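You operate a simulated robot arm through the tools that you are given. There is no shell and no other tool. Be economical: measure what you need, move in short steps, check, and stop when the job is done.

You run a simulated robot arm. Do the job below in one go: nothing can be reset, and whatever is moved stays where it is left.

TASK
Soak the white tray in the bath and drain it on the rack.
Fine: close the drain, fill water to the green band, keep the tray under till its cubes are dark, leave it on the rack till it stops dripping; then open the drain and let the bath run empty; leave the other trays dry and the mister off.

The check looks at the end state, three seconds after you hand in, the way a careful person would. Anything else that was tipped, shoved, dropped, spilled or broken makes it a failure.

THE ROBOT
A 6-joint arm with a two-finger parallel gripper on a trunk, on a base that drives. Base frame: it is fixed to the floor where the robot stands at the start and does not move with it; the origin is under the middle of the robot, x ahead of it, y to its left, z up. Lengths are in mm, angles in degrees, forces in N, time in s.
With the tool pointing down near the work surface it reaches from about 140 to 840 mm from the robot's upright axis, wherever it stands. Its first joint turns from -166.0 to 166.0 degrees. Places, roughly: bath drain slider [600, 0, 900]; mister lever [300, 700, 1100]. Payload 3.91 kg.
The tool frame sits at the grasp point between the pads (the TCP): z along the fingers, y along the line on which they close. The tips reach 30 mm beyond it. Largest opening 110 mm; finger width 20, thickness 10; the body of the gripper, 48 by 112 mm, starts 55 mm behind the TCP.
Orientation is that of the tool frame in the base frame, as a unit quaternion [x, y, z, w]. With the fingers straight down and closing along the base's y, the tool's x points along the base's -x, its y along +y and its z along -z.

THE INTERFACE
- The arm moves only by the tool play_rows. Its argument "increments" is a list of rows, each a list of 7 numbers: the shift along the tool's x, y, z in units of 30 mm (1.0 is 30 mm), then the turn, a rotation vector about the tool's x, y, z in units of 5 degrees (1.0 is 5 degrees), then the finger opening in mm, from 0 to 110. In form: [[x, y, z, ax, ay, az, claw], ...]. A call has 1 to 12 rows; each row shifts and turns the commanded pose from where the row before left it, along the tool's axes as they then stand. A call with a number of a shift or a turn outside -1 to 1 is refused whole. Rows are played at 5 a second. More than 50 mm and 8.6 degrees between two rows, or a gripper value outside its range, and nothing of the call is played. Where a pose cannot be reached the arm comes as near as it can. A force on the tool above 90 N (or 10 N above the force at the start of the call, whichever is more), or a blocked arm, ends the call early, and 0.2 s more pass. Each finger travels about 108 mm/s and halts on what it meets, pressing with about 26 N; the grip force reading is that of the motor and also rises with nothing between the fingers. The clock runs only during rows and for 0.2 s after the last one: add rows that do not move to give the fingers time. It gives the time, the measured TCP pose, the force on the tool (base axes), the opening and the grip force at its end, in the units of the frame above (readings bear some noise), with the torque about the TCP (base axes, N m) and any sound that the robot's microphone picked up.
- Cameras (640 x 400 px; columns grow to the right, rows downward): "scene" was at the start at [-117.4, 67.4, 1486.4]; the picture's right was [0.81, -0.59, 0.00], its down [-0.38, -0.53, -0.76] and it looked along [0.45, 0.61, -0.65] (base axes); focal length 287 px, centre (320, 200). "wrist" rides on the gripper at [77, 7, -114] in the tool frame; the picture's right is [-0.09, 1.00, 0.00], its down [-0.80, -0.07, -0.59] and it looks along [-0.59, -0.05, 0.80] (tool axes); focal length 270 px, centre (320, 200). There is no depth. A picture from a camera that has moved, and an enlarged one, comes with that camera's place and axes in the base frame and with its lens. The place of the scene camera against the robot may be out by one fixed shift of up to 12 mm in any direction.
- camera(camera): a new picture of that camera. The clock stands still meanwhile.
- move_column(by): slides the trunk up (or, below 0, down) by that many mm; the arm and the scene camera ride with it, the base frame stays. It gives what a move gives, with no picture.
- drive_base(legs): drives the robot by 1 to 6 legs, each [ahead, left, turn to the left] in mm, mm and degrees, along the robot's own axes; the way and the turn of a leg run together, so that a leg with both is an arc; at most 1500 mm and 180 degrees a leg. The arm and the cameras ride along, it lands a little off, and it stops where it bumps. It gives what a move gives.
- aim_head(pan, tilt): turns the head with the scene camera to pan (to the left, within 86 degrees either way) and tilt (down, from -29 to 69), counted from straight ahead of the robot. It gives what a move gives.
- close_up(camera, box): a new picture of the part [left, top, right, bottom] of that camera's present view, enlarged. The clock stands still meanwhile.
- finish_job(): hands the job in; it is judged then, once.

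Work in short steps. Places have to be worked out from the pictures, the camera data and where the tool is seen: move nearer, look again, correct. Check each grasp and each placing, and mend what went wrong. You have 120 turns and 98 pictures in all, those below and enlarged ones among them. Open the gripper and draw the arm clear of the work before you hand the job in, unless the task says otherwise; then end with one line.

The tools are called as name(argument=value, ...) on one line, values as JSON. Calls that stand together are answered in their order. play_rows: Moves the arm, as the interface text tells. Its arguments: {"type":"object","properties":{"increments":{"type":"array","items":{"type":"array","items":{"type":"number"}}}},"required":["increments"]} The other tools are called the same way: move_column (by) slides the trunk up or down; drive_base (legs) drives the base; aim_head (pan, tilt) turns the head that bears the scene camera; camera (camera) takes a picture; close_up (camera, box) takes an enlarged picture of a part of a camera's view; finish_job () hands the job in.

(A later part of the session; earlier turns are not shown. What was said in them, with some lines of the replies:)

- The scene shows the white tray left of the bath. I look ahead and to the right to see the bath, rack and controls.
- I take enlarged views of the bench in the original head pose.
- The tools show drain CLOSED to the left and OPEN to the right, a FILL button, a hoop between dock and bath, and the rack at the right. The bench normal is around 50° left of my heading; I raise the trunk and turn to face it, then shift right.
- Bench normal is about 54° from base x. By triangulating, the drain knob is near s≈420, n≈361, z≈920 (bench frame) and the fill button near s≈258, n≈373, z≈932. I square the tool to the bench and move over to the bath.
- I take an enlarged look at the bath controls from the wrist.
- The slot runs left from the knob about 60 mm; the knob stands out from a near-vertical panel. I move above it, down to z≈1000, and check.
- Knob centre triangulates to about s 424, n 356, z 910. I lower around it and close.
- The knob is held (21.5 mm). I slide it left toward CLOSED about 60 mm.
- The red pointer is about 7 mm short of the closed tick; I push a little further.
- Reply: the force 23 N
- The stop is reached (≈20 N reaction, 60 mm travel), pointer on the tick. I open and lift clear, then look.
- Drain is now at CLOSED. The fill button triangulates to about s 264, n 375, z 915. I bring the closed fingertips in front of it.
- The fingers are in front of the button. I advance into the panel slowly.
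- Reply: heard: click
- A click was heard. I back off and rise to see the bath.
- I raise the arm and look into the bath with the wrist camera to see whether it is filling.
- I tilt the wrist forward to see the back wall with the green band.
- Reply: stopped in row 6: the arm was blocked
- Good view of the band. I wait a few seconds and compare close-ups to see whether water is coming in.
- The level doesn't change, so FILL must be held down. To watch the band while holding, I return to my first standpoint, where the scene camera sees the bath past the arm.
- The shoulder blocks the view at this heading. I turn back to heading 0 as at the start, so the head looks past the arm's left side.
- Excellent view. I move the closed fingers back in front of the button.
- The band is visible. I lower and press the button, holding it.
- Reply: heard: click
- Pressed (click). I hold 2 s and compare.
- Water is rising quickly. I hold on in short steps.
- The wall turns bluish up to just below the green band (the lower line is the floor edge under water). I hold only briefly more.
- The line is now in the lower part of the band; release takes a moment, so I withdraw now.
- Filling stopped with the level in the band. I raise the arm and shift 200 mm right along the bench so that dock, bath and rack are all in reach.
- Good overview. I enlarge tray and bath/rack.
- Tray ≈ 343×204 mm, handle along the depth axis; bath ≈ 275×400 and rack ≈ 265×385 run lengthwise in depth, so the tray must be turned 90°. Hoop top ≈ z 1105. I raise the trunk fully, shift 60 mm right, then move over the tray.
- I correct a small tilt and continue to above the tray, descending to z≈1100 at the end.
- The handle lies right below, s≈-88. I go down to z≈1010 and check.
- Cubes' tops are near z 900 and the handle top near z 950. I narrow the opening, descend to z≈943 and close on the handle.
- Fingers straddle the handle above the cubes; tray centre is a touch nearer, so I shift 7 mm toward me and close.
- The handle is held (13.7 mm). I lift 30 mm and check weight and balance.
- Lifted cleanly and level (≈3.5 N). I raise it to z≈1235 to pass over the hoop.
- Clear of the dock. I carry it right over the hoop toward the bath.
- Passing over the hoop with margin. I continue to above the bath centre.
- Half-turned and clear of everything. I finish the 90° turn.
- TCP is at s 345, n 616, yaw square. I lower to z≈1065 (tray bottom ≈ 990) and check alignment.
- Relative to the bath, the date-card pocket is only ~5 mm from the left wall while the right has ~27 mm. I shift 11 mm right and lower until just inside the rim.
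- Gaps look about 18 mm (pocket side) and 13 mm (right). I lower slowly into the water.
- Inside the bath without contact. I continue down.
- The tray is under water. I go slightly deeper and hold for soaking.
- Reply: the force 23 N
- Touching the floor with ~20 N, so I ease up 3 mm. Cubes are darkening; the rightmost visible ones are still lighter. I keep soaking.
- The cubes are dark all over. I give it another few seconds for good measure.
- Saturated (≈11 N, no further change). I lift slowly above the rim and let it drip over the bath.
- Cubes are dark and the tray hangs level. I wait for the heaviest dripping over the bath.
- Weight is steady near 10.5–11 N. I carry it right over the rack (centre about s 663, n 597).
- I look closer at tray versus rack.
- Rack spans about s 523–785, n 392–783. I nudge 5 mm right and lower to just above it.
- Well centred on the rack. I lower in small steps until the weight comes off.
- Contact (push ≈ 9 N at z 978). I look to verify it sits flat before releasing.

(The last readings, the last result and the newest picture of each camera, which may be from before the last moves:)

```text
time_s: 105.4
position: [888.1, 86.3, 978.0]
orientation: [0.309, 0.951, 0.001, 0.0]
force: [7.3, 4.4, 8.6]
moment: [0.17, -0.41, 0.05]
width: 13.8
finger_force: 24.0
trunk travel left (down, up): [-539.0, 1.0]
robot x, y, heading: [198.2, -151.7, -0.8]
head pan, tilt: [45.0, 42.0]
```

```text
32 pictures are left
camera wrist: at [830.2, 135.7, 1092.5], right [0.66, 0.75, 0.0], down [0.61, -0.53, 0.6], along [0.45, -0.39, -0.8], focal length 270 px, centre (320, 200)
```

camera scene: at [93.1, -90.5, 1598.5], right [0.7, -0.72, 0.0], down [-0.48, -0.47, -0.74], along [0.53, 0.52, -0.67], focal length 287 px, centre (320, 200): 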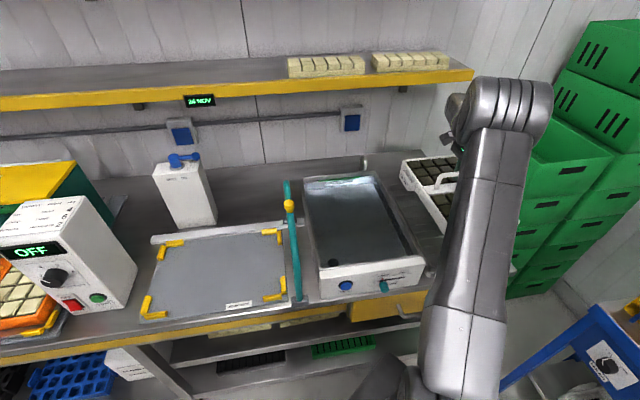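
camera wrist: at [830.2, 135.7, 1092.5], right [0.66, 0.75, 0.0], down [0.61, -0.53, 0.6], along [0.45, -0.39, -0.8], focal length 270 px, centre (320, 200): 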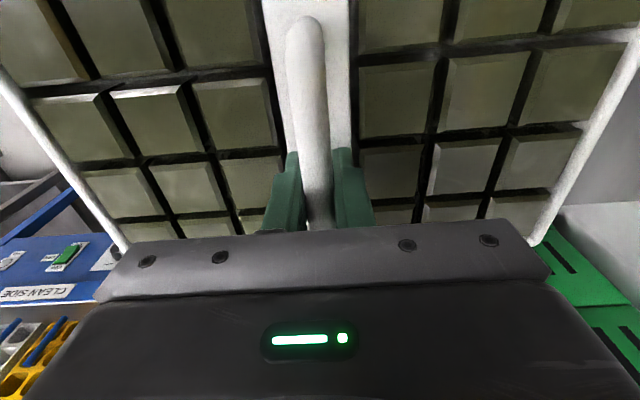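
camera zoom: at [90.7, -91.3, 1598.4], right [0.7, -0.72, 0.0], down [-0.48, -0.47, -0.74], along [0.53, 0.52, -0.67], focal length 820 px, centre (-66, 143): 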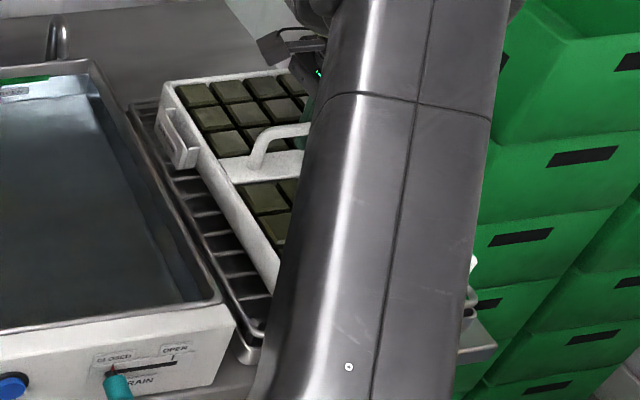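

Offset of the reaction is only ~2 cm, so it's seated. I ease off slightly, open, and rise straight up.

play_rows(increments=[[0, 0, -0.07, 0, 0, 0, 5], [0, 0, 0, 0, 0, 0, 5]])

play_rows(increments=[[0, 0, 0, 0, 0, 0, 30], [0, 0, 0, 0, 0, 0, 50], [0, 0, 0, 0, 0, 0, 50], [0, 0, -0.5, 0, 0, 0, 50], [0, 0, -1, 0, 0, 0, 50], [0, 0, -1, 0, 0, 0, 50], [0, 0, -1, 0, 0, 0, 50], [0, 0, -1, 0, 0, 0, 50]])

camera(camera="wrist")

```text
time_s: 106.0
position: [887.4, 87.0, 977.4]
orientation: [0.309, 0.951, 0.0, -0.001]
force: [6.7, 3.2, 8.5]
moment: [-0.41, -0.51, 0.02]
width: 14.0
finger_force: 26.1
trunk travel left (down, up): [-539.0, 1.0]
robot x, y, heading: [202.9, -149.4, -0.5]
head pan, tilt: [45.0, 42.0]
```

```text
time_s: 107.8
position: [887.0, 83.9, 1113.1]
orientation: [0.309, 0.951, 0.0, 0.0]
force: [0.2, -0.2, 0.2]
moment: [-0.01, 0.02, 0.0]
width: 50.1
finger_force: 0.2
trunk travel left (down, up): [-539.0, 1.0]
robot x, y, heading: [197.4, -152.8, -1.1]
head pan, tilt: [45.0, 42.0]
```

```text
31 pictures are left
camera wrist: at [829.6, 133.9, 1226.8], right [0.66, 0.75, 0.0], down [0.61, -0.53, 0.59], along [0.45, -0.39, -0.8], focal length 270 px, centre (320, 200)
```

wrist: 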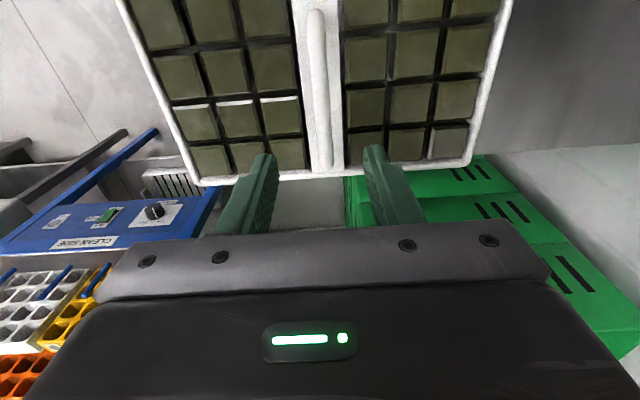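

Released. I rise and swing the arm left to view the tray on the rack.

play_rows(increments=[[0.5, 0, -0.7, 0, 0, 0, 50], [1, 0, -0.7, 0, 0, 0, 50], [1, 0, -0.7, 0, 0, 0, 50], [1, 0, -0.7, 0, 0, 0, 50], [1, 0, 0, 0, 0, 0, 50], [1, 0, 0, 0, 0, 0, 50], [1, 0, 0, 0, 0, 0, 50], [1, 0, 0, 0, 0, 0, 50], [1, 0, 0, 0, 0, 0, 50], [1, 0, 0, 0, 0, 0, 50], [1, 0, 0, 0, 0, 0, 50], [1, 0, 0, 0, 0, 0, 50]])

camera(camera="wrist")

camera(camera="scene")

```text
time_s: 110.4
position: [610.0, 290.2, 1198.6]
orientation: [0.309, 0.951, 0.0, 0.0]
force: [-0.5, -0.2, 0.2]
moment: [-0.02, -0.01, -0.02]
width: 50.3
finger_force: 0.1
trunk travel left (down, up): [-539.0, 1.0]
robot x, y, heading: [202.5, -154.4, -0.8]
head pan, tilt: [45.0, 42.0]
```

```text
30 pictures are left
camera wrist: at [552.7, 340.5, 1312.9], right [0.66, 0.75, 0.0], down [0.61, -0.53, 0.59], along [0.45, -0.39, -0.8], focal length 270 px, centre (320, 200)
```

wrist: 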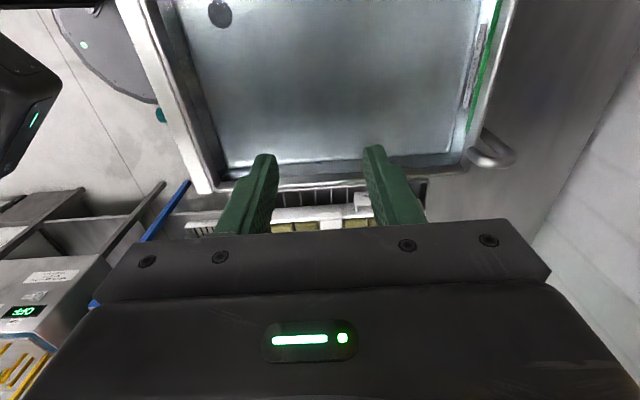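

```text
29 pictures are left
camera scene: at [91.3, -90.5, 1598.3], right [0.7, -0.72, 0.0], down [-0.48, -0.47, -0.74], along [0.53, 0.52, -0.67], focal length 287 px, centre (320, 200)
```

scene: 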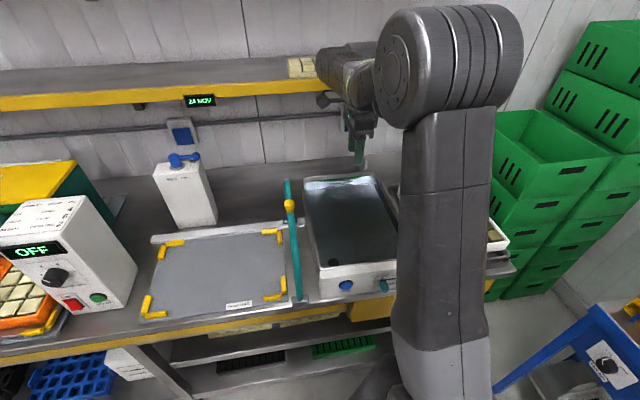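

The arm still blocks the rack; I move it further left.

play_rows(increments=[[1, -0.4, 0, 0, 0, 0, 50], [1, -0.4, 0, 0, 0, 0, 50], [1, -0.4, 0, 0, 0, 0, 50], [1, -0.4, 0, 0, 0, 0, 50], [1, -0.4, 0, 0, 0, 0, 50], [1, -0.4, 0, 0, 0, 0, 50], [1, -0.4, 0, 0, 0, 0, 50], [1, -0.4, 0, 0, 0, 0, 50], [1, -0.4, 0, 0, 0, 0, 50], [1, -0.4, 0, 0, 0, 0, 50], [0, 0, 0, 0, 0, 0, 50]])

close_up(camera="scene", box=[360, 120, 560, 300])

```text
time_s: 112.8
position: [298.1, 365.4, 1198.3]
orientation: [0.308, 0.951, 0.0, -0.001]
force: [0.8, 0.0, -0.5]
moment: [-0.03, 0.03, -0.03]
width: 50.3
finger_force: 0.1
trunk travel left (down, up): [-539.0, 1.0]
robot x, y, heading: [199.4, -153.4, -0.6]
head pan, tilt: [45.0, 42.0]
```

```text
2.22 times, centred on (460, 210) of scene
camera zoom: at [92.0, -91.0, 1598.4], right [0.7, -0.72, 0.0], down [-0.48, -0.47, -0.74], along [0.53, 0.52, -0.67], focal length 638 px, centre (9, 178)
```

zoom: 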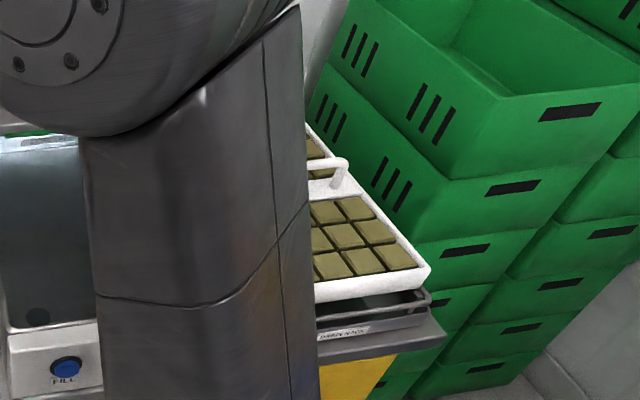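

Tray lies on the rack, partly hidden. I turn the tool back and move the arm to the near right side for an open view (the tray drips meanwhile).

play_rows(increments=[[0, 0, 0, 0, 0, -1, 50], [0, 0, 0, 0, 0, -1, 50], [0, 0, 0, 0, 0, -1, 50], [0, 0, 0, 0, 0, -1, 50], [0, 0, 0, 0, 0, -1, 50], [0, 0, 0, 0, 0, -1, 50], [0, 0, 0, 0, 0, -1, 50], [0, 0, 0, 0, 0, -1, 50], [0, 0, 0, 0, 0, -1, 50], [0, 0, 0, 0, 0, -1, 50], [0, 0, 0, 0, 0, -1, 50], [0, 0, 0, 0, 0, -1, 50]])

play_rows(increments=[[0, 0, 0, 0, 0, -1, 50], [0, 0, 0, 0, 0, -1, 50], [0, 0, 0, 0, 0, -1, 50], [0, 0, 0, 0, 0, -1, 50], [0, 0, 0, 0, 0, -1, 50], [0, 0, 0, 0, 0, -1, 50], [1, -0.8, 0, 0, 0, 0, 50], [1, -0.8, 0, 0, 0, 0, 50], [1, -0.8, 0, 0, 0, 0, 50], [1, -0.8, 0, 0, 0, 0, 50], [1, -0.8, 0, 0, 0, 0, 50], [0.7, -0.8, 0, 0, 0, 0, 50]])

play_rows(increments=[[0, -1, 0, 0, 0, 0, 50], [0, -1, 0, 0, 0, 0, 50], [0, -1, 0, 0, 0, 0, 50], [0, -1, 0, 0, 0, 0, 50], [0, -1, 0, 0, 0, 0, 50], [0, -1, 0, 0, 0, 0, 50], [0, -1, 0, 0, 0, 0, 50], [0, -1, 0, 0, 0, 0, 50], [0, -1, 0, 0, 0, 0, 50], [0, -1, 0, 0, 0, 0, 50], [0, -0.5, 0, 0, 0, 0, 50]])

camera(camera="scene")

camera(camera="wrist")

```text
time_s: 115.4
position: [295.1, 366.8, 1199.1]
orientation: [-0.209, 0.978, 0.001, 0.0]
force: [0.3, 0.1, -0.4]
moment: [0.02, -0.01, 0.01]
width: 50.2
finger_force: 0.1
trunk travel left (down, up): [-539.0, 1.0]
robot x, y, heading: [199.5, -151.7, -0.8]
head pan, tilt: [45.0, 42.0]
```

```text
time_s: 118.0
position: [312.7, 143.6, 1197.2]
orientation: [-0.454, 0.891, 0.001, 0.001]
force: [0.6, -0.2, -1.1]
moment: [-0.02, -0.03, -0.01]
width: 50.2
finger_force: 0.0
trunk travel left (down, up): [-539.0, 1.0]
robot x, y, heading: [200.1, -152.4, -0.7]
head pan, tilt: [45.0, 42.0]
```

```text
time_s: 120.4
position: [569.1, -40.0, 1196.8]
orientation: [-0.454, 0.891, 0.001, 0.001]
force: [0.5, -1.0, 0.0]
moment: [-0.02, 0.01, 0.03]
width: 50.1
finger_force: 0.1
trunk travel left (down, up): [-539.0, 1.0]
robot x, y, heading: [196.4, -150.5, -0.6]
head pan, tilt: [45.0, 42.0]
```

```text
27 pictures are left
camera scene: at [92.2, -91.1, 1598.4], right [0.7, -0.72, 0.0], down [-0.48, -0.47, -0.74], along [0.53, 0.52, -0.67], focal length 287 px, centre (320, 200)
```

scene: 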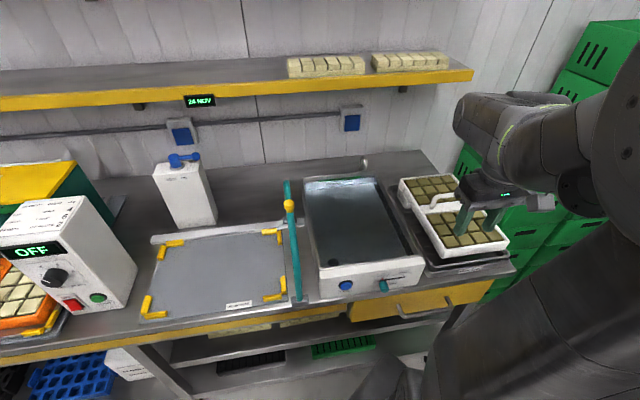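

```text
26 pictures are left
camera wrist: at [518.7, -99.5, 1311.4], right [-0.75, 0.66, 0.0], down [0.53, 0.61, 0.59], along [0.39, 0.45, -0.8], focal length 270 px, centre (320, 200)
```

wrist: 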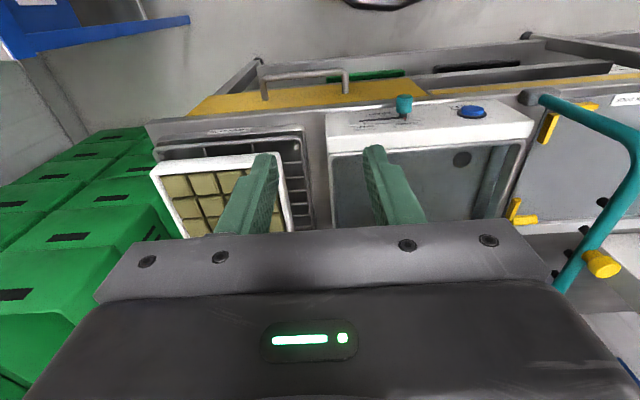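

I enlarge the rack in both views to check how the tray sits and whether it drips.

close_up(camera="scene", box=[385, 160, 525, 290])

close_up(camera="wrist", box=[130, 110, 330, 240])

```text
3.08 times, centred on (455, 225) of scene
camera zoom: at [92.2, -91.1, 1598.4], right [0.7, -0.72, 0.0], down [-0.48, -0.47, -0.74], along [0.53, 0.52, -0.67], focal length 884 px, centre (-95, 123)
```

zoom: 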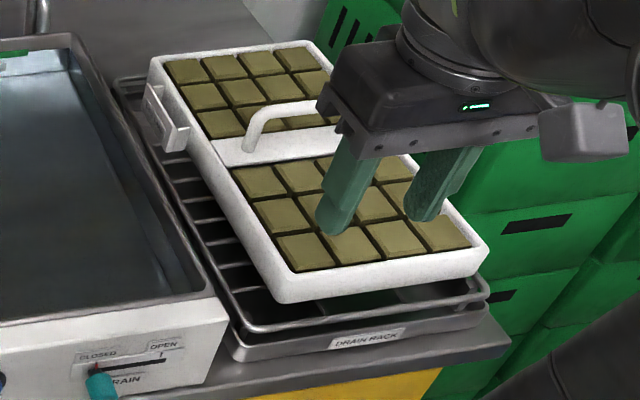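

```text
3.08 times, centred on (230, 175) of wrist
camera zoom: at [518.7, -99.5, 1311.4], right [-0.75, 0.66, 0.0], down [0.53, 0.61, 0.59], along [0.39, 0.45, -0.8], focal length 832 px, centre (597, 277)
```

zoom: 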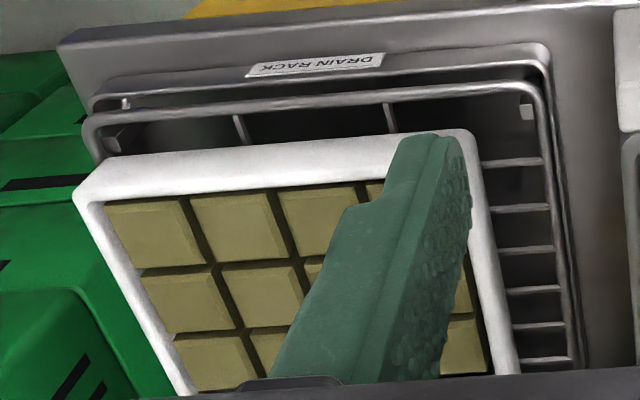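

The tray sits on the rack, body s≈554–771 on rails 523–773, pocket inside. I move above the drain knob while it drips, then check again.

play_rows(increments=[[0, 0.8, 0, 0, 0, 0, 60], [-0.3, 0.8, 0, 0, 0, 0, 60], [-0.3, 0.8, 0.6, 0, 0, 0, 60], [-0.3, 0.8, 1, 0, 0, 0, 60], [-0.3, 0.85, 1, 0, 0, 0, 60], [-0.38, 0, 1, 0, 0, 0, 60], [0, 0, 1, 0, 0, 0, 60], [0, 0, 1, 0, 0, 0, 60], [0, 0, 0.9, 0, 0, 0, 60], [0, 0, 0, 0, 0, 0, 60]])

camera(camera="wrist")

camera(camera="scene")

```text
time_s: 122.6
position: [497.2, 67.6, 1002.6]
orientation: [-0.454, 0.891, 0.0, 0.0]
force: [0.7, -0.4, 0.1]
moment: [0.02, 0.0, 0.0]
width: 59.8
finger_force: 0.1
trunk travel left (down, up): [-539.0, 1.0]
robot x, y, heading: [198.1, -149.0, -0.8]
head pan, tilt: [45.0, 42.0]
```

```text
23 pictures are left
camera wrist: at [447.5, 8.2, 1116.9], right [-0.75, 0.66, 0.0], down [0.53, 0.61, 0.59], along [0.39, 0.45, -0.8], focal length 270 px, centre (320, 200)
```

wrist: 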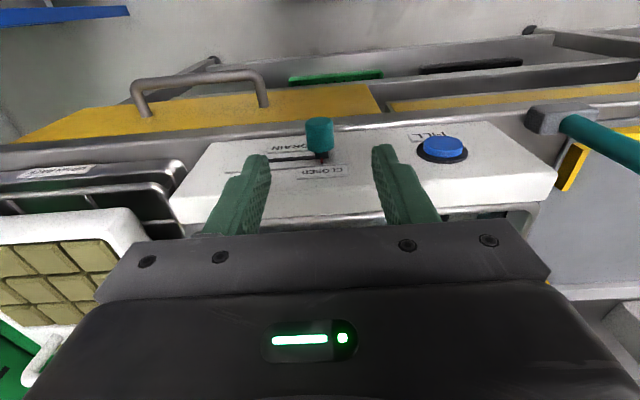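

```text
22 pictures are left
camera scene: at [91.7, -91.2, 1598.4], right [0.7, -0.72, 0.0], down [-0.48, -0.47, -0.74], along [0.53, 0.52, -0.67], focal length 287 px, centre (320, 200)
```

scene: 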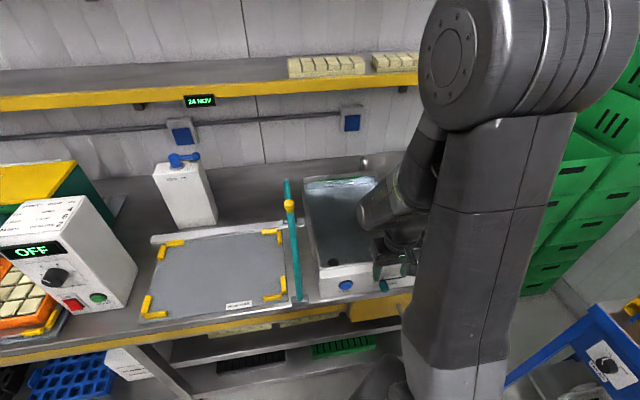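

I wait here a while so the tray can finish dripping.

play_rows(increments=[[0, 0, 0, 0, 0, 0, 60], [0, 0, 0, 0, 0, 0, 60], [0, 0, 0, 0, 0, 0, 60], [0, 0, 0, 0, 0, 0, 60], [0, 0, 0, 0, 0, 0, 60], [0, 0, 0, 0, 0, 0, 60], [0, 0, 0, 0, 0, 0, 60], [0, 0, 0, 0, 0, 0, 60], [0, 0, 0, 0, 0, 0, 60], [0, 0, 0, 0, 0, 0, 60], [0, 0, 0, 0, 0, 0, 60], [0, 0, 0, 0, 0, 0, 60]])

play_rows(increments=[[0, 0, 0, 0, 0, 0, 60], [0, 0, 0, 0, 0, 0, 60], [0, 0, 0, 0, 0, 0, 60], [0, 0, 0, 0, 0, 0, 60], [0, 0, 0, 0, 0, 0, 60], [0, 0, 0, 0, 0, 0, 60], [0, 0, 0, 0, 0, 0, 60], [0, 0, 0, 0, 0, 0, 60], [0, 0, 0, 0, 0, 0, 60], [0, 0, 0, 0, 0, 0, 60], [0, 0, 0, 0, 0, 0, 60], [0, 0, 0, 0, 0, 0, 60]])

play_rows(increments=[[0, 0, 0, 0, 0, 0, 60], [0, 0, 0, 0, 0, 0, 60], [0, 0, 0, 0, 0, 0, 60], [0, 0, 0, 0, 0, 0, 60], [0, 0, 0, 0, 0, 0, 60], [0, 0, 0, 0, 0, 0, 60], [0, 0, 0, 0, 0, 0, 60], [0, 0, 0, 0, 0, 0, 60], [0, 0, 0, 0, 0, 0, 60], [0, 0, 0, 0, 0, 0, 60], [0, 0, 0, 0, 0, 0, 60], [0, 0, 0, 0, 0, 0, 60]])

close_up(camera="wrist", box=[0, 140, 220, 300])

```text
time_s: 125.2
position: [497.1, 68.8, 1002.7]
orientation: [-0.454, 0.891, 0.0, 0.001]
force: [0.0, -0.4, 0.7]
moment: [0.01, -0.01, -0.04]
width: 59.9
finger_force: 0.1
trunk travel left (down, up): [-539.0, 1.0]
robot x, y, heading: [198.4, -148.4, -0.8]
head pan, tilt: [45.0, 42.0]
```

```text
time_s: 127.8
position: [497.8, 67.5, 1002.4]
orientation: [-0.454, 0.891, 0.0, 0.0]
force: [-0.8, 0.8, 0.3]
moment: [0.01, 0.01, 0.0]
width: 60.1
finger_force: 0.1
trunk travel left (down, up): [-539.0, 1.0]
robot x, y, heading: [199.2, -147.5, -0.9]
head pan, tilt: [45.0, 42.0]
```

```text
time_s: 130.4
position: [497.5, 68.2, 1002.7]
orientation: [-0.455, 0.891, 0.001, 0.0]
force: [-0.2, 0.0, -0.3]
moment: [0.01, 0.04, 0.03]
width: 60.1
finger_force: 0.1
trunk travel left (down, up): [-539.0, 1.0]
robot x, y, heading: [198.2, -150.6, -0.9]
head pan, tilt: [45.0, 42.0]
```

```text
2.50 times, centred on (110, 220) of wrist
camera zoom: at [447.7, 8.4, 1117.1], right [-0.75, 0.66, 0.0], down [0.53, 0.61, 0.59], along [0.39, 0.45, -0.8], focal length 676 px, centre (845, 150)
```

zoom: 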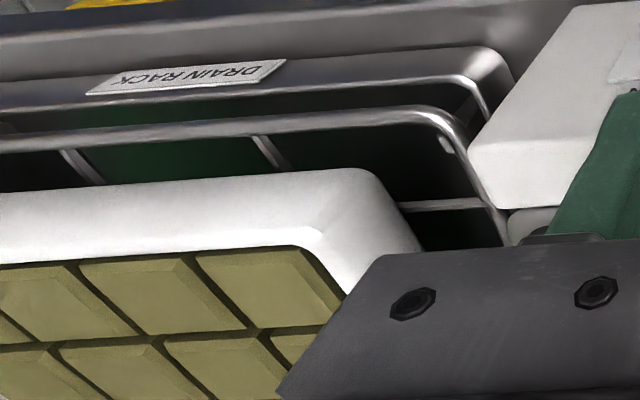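

No drips seen and cubes still dark olive. I descend on the drain knob and grip it.

play_rows(increments=[[0, 0, 1, 0, 0, 0, 60], [0, 0, 1, 0, 0, 0, 60], [0, 0, 0.82, 0, 0, 0, 60], [0, 0, 0, 0, 0, 0, 60], [0, 0, 0, 0, 0, 0, 10], [0, 0, 0, 0, 0, 0, 10], [0, 0, 0, 0, 0, 0, 10], [0, 0, 0, 0, 0, 0, 10]])

play_rows(increments=[[0, -0.5, 0, 0, 0, 0, 10], [0, -0.5, 0, 0, 0, 0, 10], [0, -0.5, 0, 0, 0, 0, 10], [0, -0.4, 0, 0, 0, 0, 10], [0, -0.15, 0, 0, 0, 0, 10], [0, 0, 0, 0, 0, 0, 10]])

close_up(camera="wrist", box=[180, 120, 460, 240])

```text
time_s: 132.2
position: [497.0, 68.5, 918.6]
orientation: [-0.454, 0.891, 0.002, 0.0]
force: [19.3, -15.6, 0.9]
moment: [-0.07, -0.26, -0.47]
width: 21.6
finger_force: 44.4
trunk travel left (down, up): [-539.0, 1.0]
robot x, y, heading: [194.8, -152.8, -0.8]
head pan, tilt: [45.0, 42.0]
```

```text
time_s: 133.6
position: [546.2, 32.8, 919.7]
orientation: [-0.454, 0.891, 0.0, 0.001]
force: [-0.4, -3.1, 9.0]
moment: [0.12, -0.1, -0.31]
width: 21.6
finger_force: 45.5
trunk travel left (down, up): [-539.0, 1.0]
robot x, y, heading: [198.0, -150.0, -1.0]
head pan, tilt: [45.0, 42.0]
```

```text
2.29 times, centred on (320, 180) of wrist
camera zoom: at [496.3, -27.0, 1032.9], right [-0.75, 0.66, 0.0], down [0.53, 0.61, 0.6], along [0.39, 0.45, -0.8], focal length 618 px, centre (320, 246)
```

zoom: 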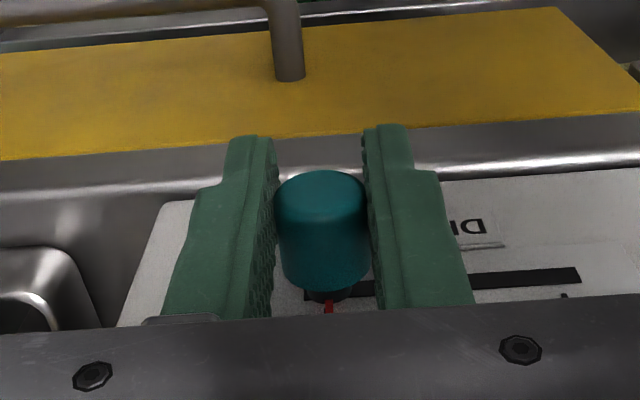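

Moved 60 mm; a last small nudge to the stop, then release, lift and look at the bath.

play_rows(increments=[[0, -0.12, 0, 0, 0, 0, 10], [0, 0, 0, 0, 0, 0, 10]])

play_rows(increments=[[0, 0, 0, 0, 0, 0, 50], [0, 0, 0, 0, 0, 0, 50], [0, 0, -1, 0, 0, 0, 50], [0, 0, -1, 0, 0, 0, 50], [0, 0, -1, 0, 0, 0, 50], [0, 0, -1, 0, 0, 0, 50], [0, 0, -1, 0, 0, 0, 50], [0, 0, -1, 0, 0, 0, 50], [0.4, 0, -1, 0, 0, 0, 50], [0.5, -1, -1, 0, 0, 0, 50], [0.5, -1, -1, 0, 0, 0, 50], [0, 0, 0, 0, 0, 0, 50]])

camera(camera="scene")

close_up(camera="scene", box=[295, 160, 435, 300])

```text
time_s: 134.2
position: [548.9, 31.3, 919.2]
orientation: [-0.455, 0.891, 0.001, 0.0]
force: [-10.9, 4.8, 6.0]
moment: [0.62, -0.27, -0.18]
width: 21.6
finger_force: 44.9
trunk travel left (down, up): [-539.0, 1.0]
robot x, y, heading: [197.0, -151.0, -1.0]
head pan, tilt: [45.0, 42.0]
```

```text
time_s: 136.8
position: [571.5, -37.9, 1184.7]
orientation: [-0.454, 0.891, 0.0, 0.0]
force: [-0.2, -0.7, 0.8]
moment: [-0.05, -0.01, 0.01]
width: 50.1
finger_force: 0.1
trunk travel left (down, up): [-539.0, 1.0]
robot x, y, heading: [201.6, -151.1, -0.6]
head pan, tilt: [45.0, 42.0]
```

```text
19 pictures are left
camera scene: at [91.8, -90.9, 1598.4], right [0.7, -0.72, 0.0], down [-0.48, -0.47, -0.74], along [0.53, 0.52, -0.67], focal length 287 px, centre (320, 200)
```

scene: 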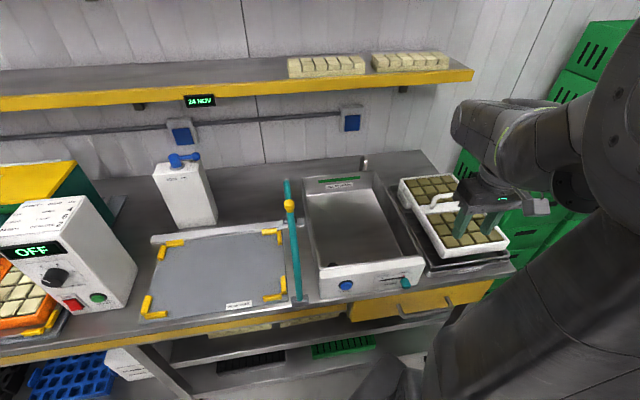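

```text
2.86 times, centred on (365, 230) of scene
camera zoom: at [91.8, -90.9, 1598.4], right [0.7, -0.72, 0.0], down [-0.48, -0.47, -0.74], along [0.53, 0.52, -0.67], focal length 820 px, centre (191, 114)
```

zoom: 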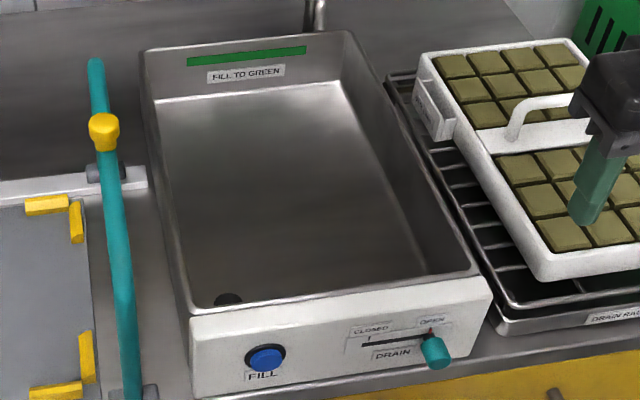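

Drain is open and the bath looks empty. I draw the arm back and wait about 8 s more, then check once more.

play_rows(increments=[[1, -0.5, 0, 0, 0, 0, 60], [1, -0.5, 0, 0, 0, 0, 80], [0.5, 0, 0, 0, 0, 0, 80], [0, 0, 0, 0, 0, 0, 80], [0, 0, 0, 0, 0, 0, 80], [0, 0, 0, 0, 0, 0, 80], [0, 0, 0, 0, 0, 0, 80], [0, 0, 0, 0, 0, 0, 80], [0, 0, 0, 0, 0, 0, 80], [0, 0, 0, 0, 0, 0, 80], [0, 0, 0, 0, 0, 0, 80], [0, 0, 0, 0, 0, 0, 80]])

play_rows(increments=[[0, 0, 0, 0, 0, 0, 80], [0, 0, 0, 0, 0, 0, 80], [0, 0, 0, 0, 0, 0, 80], [0, 0, 0, 0, 0, 0, 80], [0, 0, 0, 0, 0, 0, 80], [0, 0, 0, 0, 0, 0, 80], [0, 0, 0, 0, 0, 0, 80], [0, 0, 0, 0, 0, 0, 80], [0, 0, 0, 0, 0, 0, 80], [0, 0, 0, 0, 0, 0, 80], [0, 0, 0, 0, 0, 0, 80], [0, 0, 0, 0, 0, 0, 80]])

play_rows(increments=[[0, 0, 0, 0, 0, 0, 80], [0, 0, 0, 0, 0, 0, 80], [0, 0, 0, 0, 0, 0, 80], [0, 0, 0, 0, 0, 0, 80], [0, 0, 0, 0, 0, 0, 80], [0, 0, 0, 0, 0, 0, 80], [0, 0, 0, 0, 0, 0, 80], [0, 0, 0, 0, 0, 0, 80], [0, 0, 0, 0, 0, 0, 80], [0, 0, 0, 0, 0, 0, 80], [0, 0, 0, 0, 0, 0, 80], [0, 0, 0, 0, 0, 0, 80]])

camera(camera="scene")

close_up(camera="scene", box=[300, 150, 520, 300])

```text
time_s: 139.4
position: [551.1, -117.4, 1188.7]
orientation: [-0.454, 0.891, 0.001, -0.001]
force: [0.4, 0.1, 0.1]
moment: [0.01, -0.02, -0.02]
width: 79.9
finger_force: 0.1
trunk travel left (down, up): [-539.0, 1.0]
robot x, y, heading: [201.2, -150.2, -0.8]
head pan, tilt: [45.0, 42.0]
```

```text
time_s: 142.0
position: [551.2, -117.2, 1187.7]
orientation: [-0.453, 0.891, 0.0, 0.0]
force: [0.5, 0.5, 0.3]
moment: [0.0, -0.02, 0.0]
width: 79.9
finger_force: 0.1
trunk travel left (down, up): [-539.0, 1.0]
robot x, y, heading: [197.5, -148.8, -0.6]
head pan, tilt: [45.0, 42.0]
```

```text
time_s: 144.6
position: [551.0, -117.8, 1187.7]
orientation: [-0.454, 0.891, 0.001, 0.0]
force: [-0.3, -0.4, 0.1]
moment: [0.03, 0.02, 0.01]
width: 80.0
finger_force: 0.0
trunk travel left (down, up): [-539.0, 1.0]
robot x, y, heading: [203.4, -150.7, -0.8]
head pan, tilt: [45.0, 42.0]
```

```text
17 pictures are left
camera scene: at [91.8, -91.1, 1598.4], right [0.7, -0.72, 0.0], down [-0.48, -0.47, -0.74], along [0.53, 0.52, -0.67], focal length 287 px, centre (320, 200)
```

scene: 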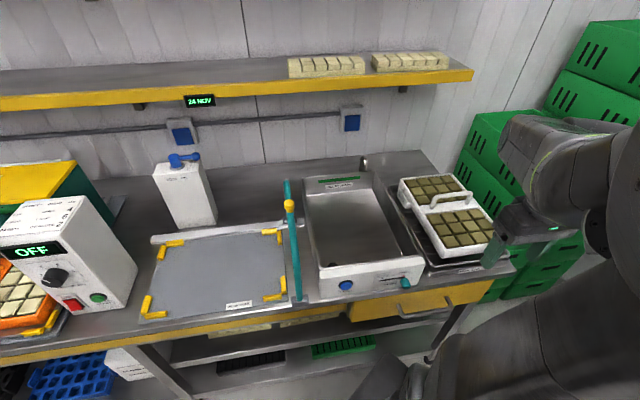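

```text
2.67 times, centred on (410, 225) of scene
camera zoom: at [91.8, -91.1, 1598.4], right [0.7, -0.72, 0.0], down [-0.48, -0.47, -0.74], along [0.53, 0.52, -0.67], focal length 766 px, centre (80, 133)
```

zoom: 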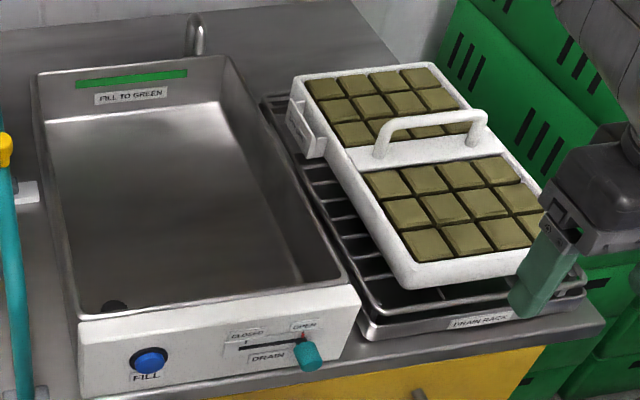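

Bath empty, drain open, cubes dark, tray level on the rack, mister untouched. I wait a few more seconds to be sure dripping is over.

play_rows(increments=[[0, 0, 0, 0, 0, 0, 80], [0, 0, 0, 0, 0, 0, 80], [0, 0, 0, 0, 0, 0, 80], [0, 0, 0, 0, 0, 0, 80], [0, 0, 0, 0, 0, 0, 80], [0, 0, 0, 0, 0, 0, 80], [0, 0, 0, 0, 0, 0, 80], [0, 0, 0, 0, 0, 0, 80], [0, 0, 0, 0, 0, 0, 80], [0, 0, 0, 0, 0, 0, 80], [0, 0, 0, 0, 0, 0, 80], [0, 0, 0, 0, 0, 0, 80]])

play_rows(increments=[[0, 0, 0, 0, 0, 0, 80], [0, 0, 0, 0, 0, 0, 80], [0, 0, 0, 0, 0, 0, 80], [0, 0, 0, 0, 0, 0, 80], [0, 0, 0, 0, 0, 0, 80], [0, 0, 0, 0, 0, 0, 80], [0, 0, 0, 0, 0, 0, 80], [0, 0, 0, 0, 0, 0, 80], [0, 0, 0, 0, 0, 0, 80], [0, 0, 0, 0, 0, 0, 80], [0, 0, 0, 0, 0, 0, 80], [0, 0, 0, 0, 0, 0, 80]])

close_up(camera="scene", box=[380, 160, 520, 290])

```text
time_s: 147.2
position: [551.0, -116.0, 1187.3]
orientation: [-0.454, 0.891, 0.0, 0.0]
force: [-0.6, -0.3, 0.0]
moment: [-0.03, 0.0, 0.0]
width: 80.2
finger_force: 0.2
trunk travel left (down, up): [-539.0, 1.0]
robot x, y, heading: [201.5, -155.6, -1.0]
head pan, tilt: [45.0, 42.0]
```

```text
time_s: 149.8
position: [551.8, -116.1, 1187.7]
orientation: [-0.454, 0.891, 0.0, -0.001]
force: [-0.3, 0.3, 0.8]
moment: [0.04, -0.01, -0.01]
width: 80.2
finger_force: 0.0
trunk travel left (down, up): [-539.0, 1.0]
robot x, y, heading: [200.4, -151.7, -0.8]
head pan, tilt: [45.0, 42.0]
```

```text
3.08 times, centred on (450, 225) of scene
camera zoom: at [91.8, -91.1, 1598.4], right [0.7, -0.72, 0.0], down [-0.48, -0.47, -0.74], along [0.53, 0.52, -0.67], focal length 884 px, centre (-80, 123)
```

zoom: 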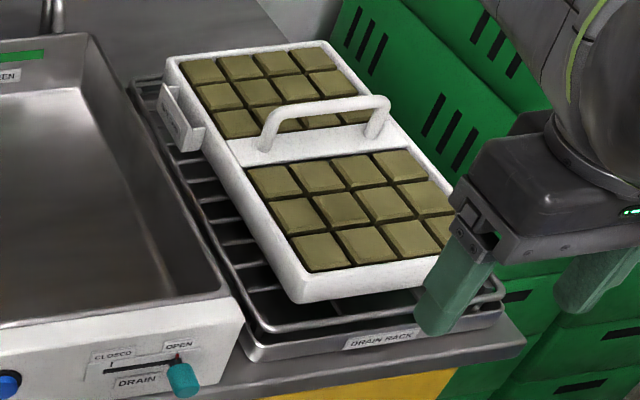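

Everything is settled: no drips to be seen, the bath is empty with its drain open, and the arm is clear. I hand in.

finish_job()

```text
The job is handed in.
```

The white tray was soaked until its cubes were dark and is now on the drain rack with no drips visible; the drain is open, the bath looks empty, and the other trays and the mister were left alone.
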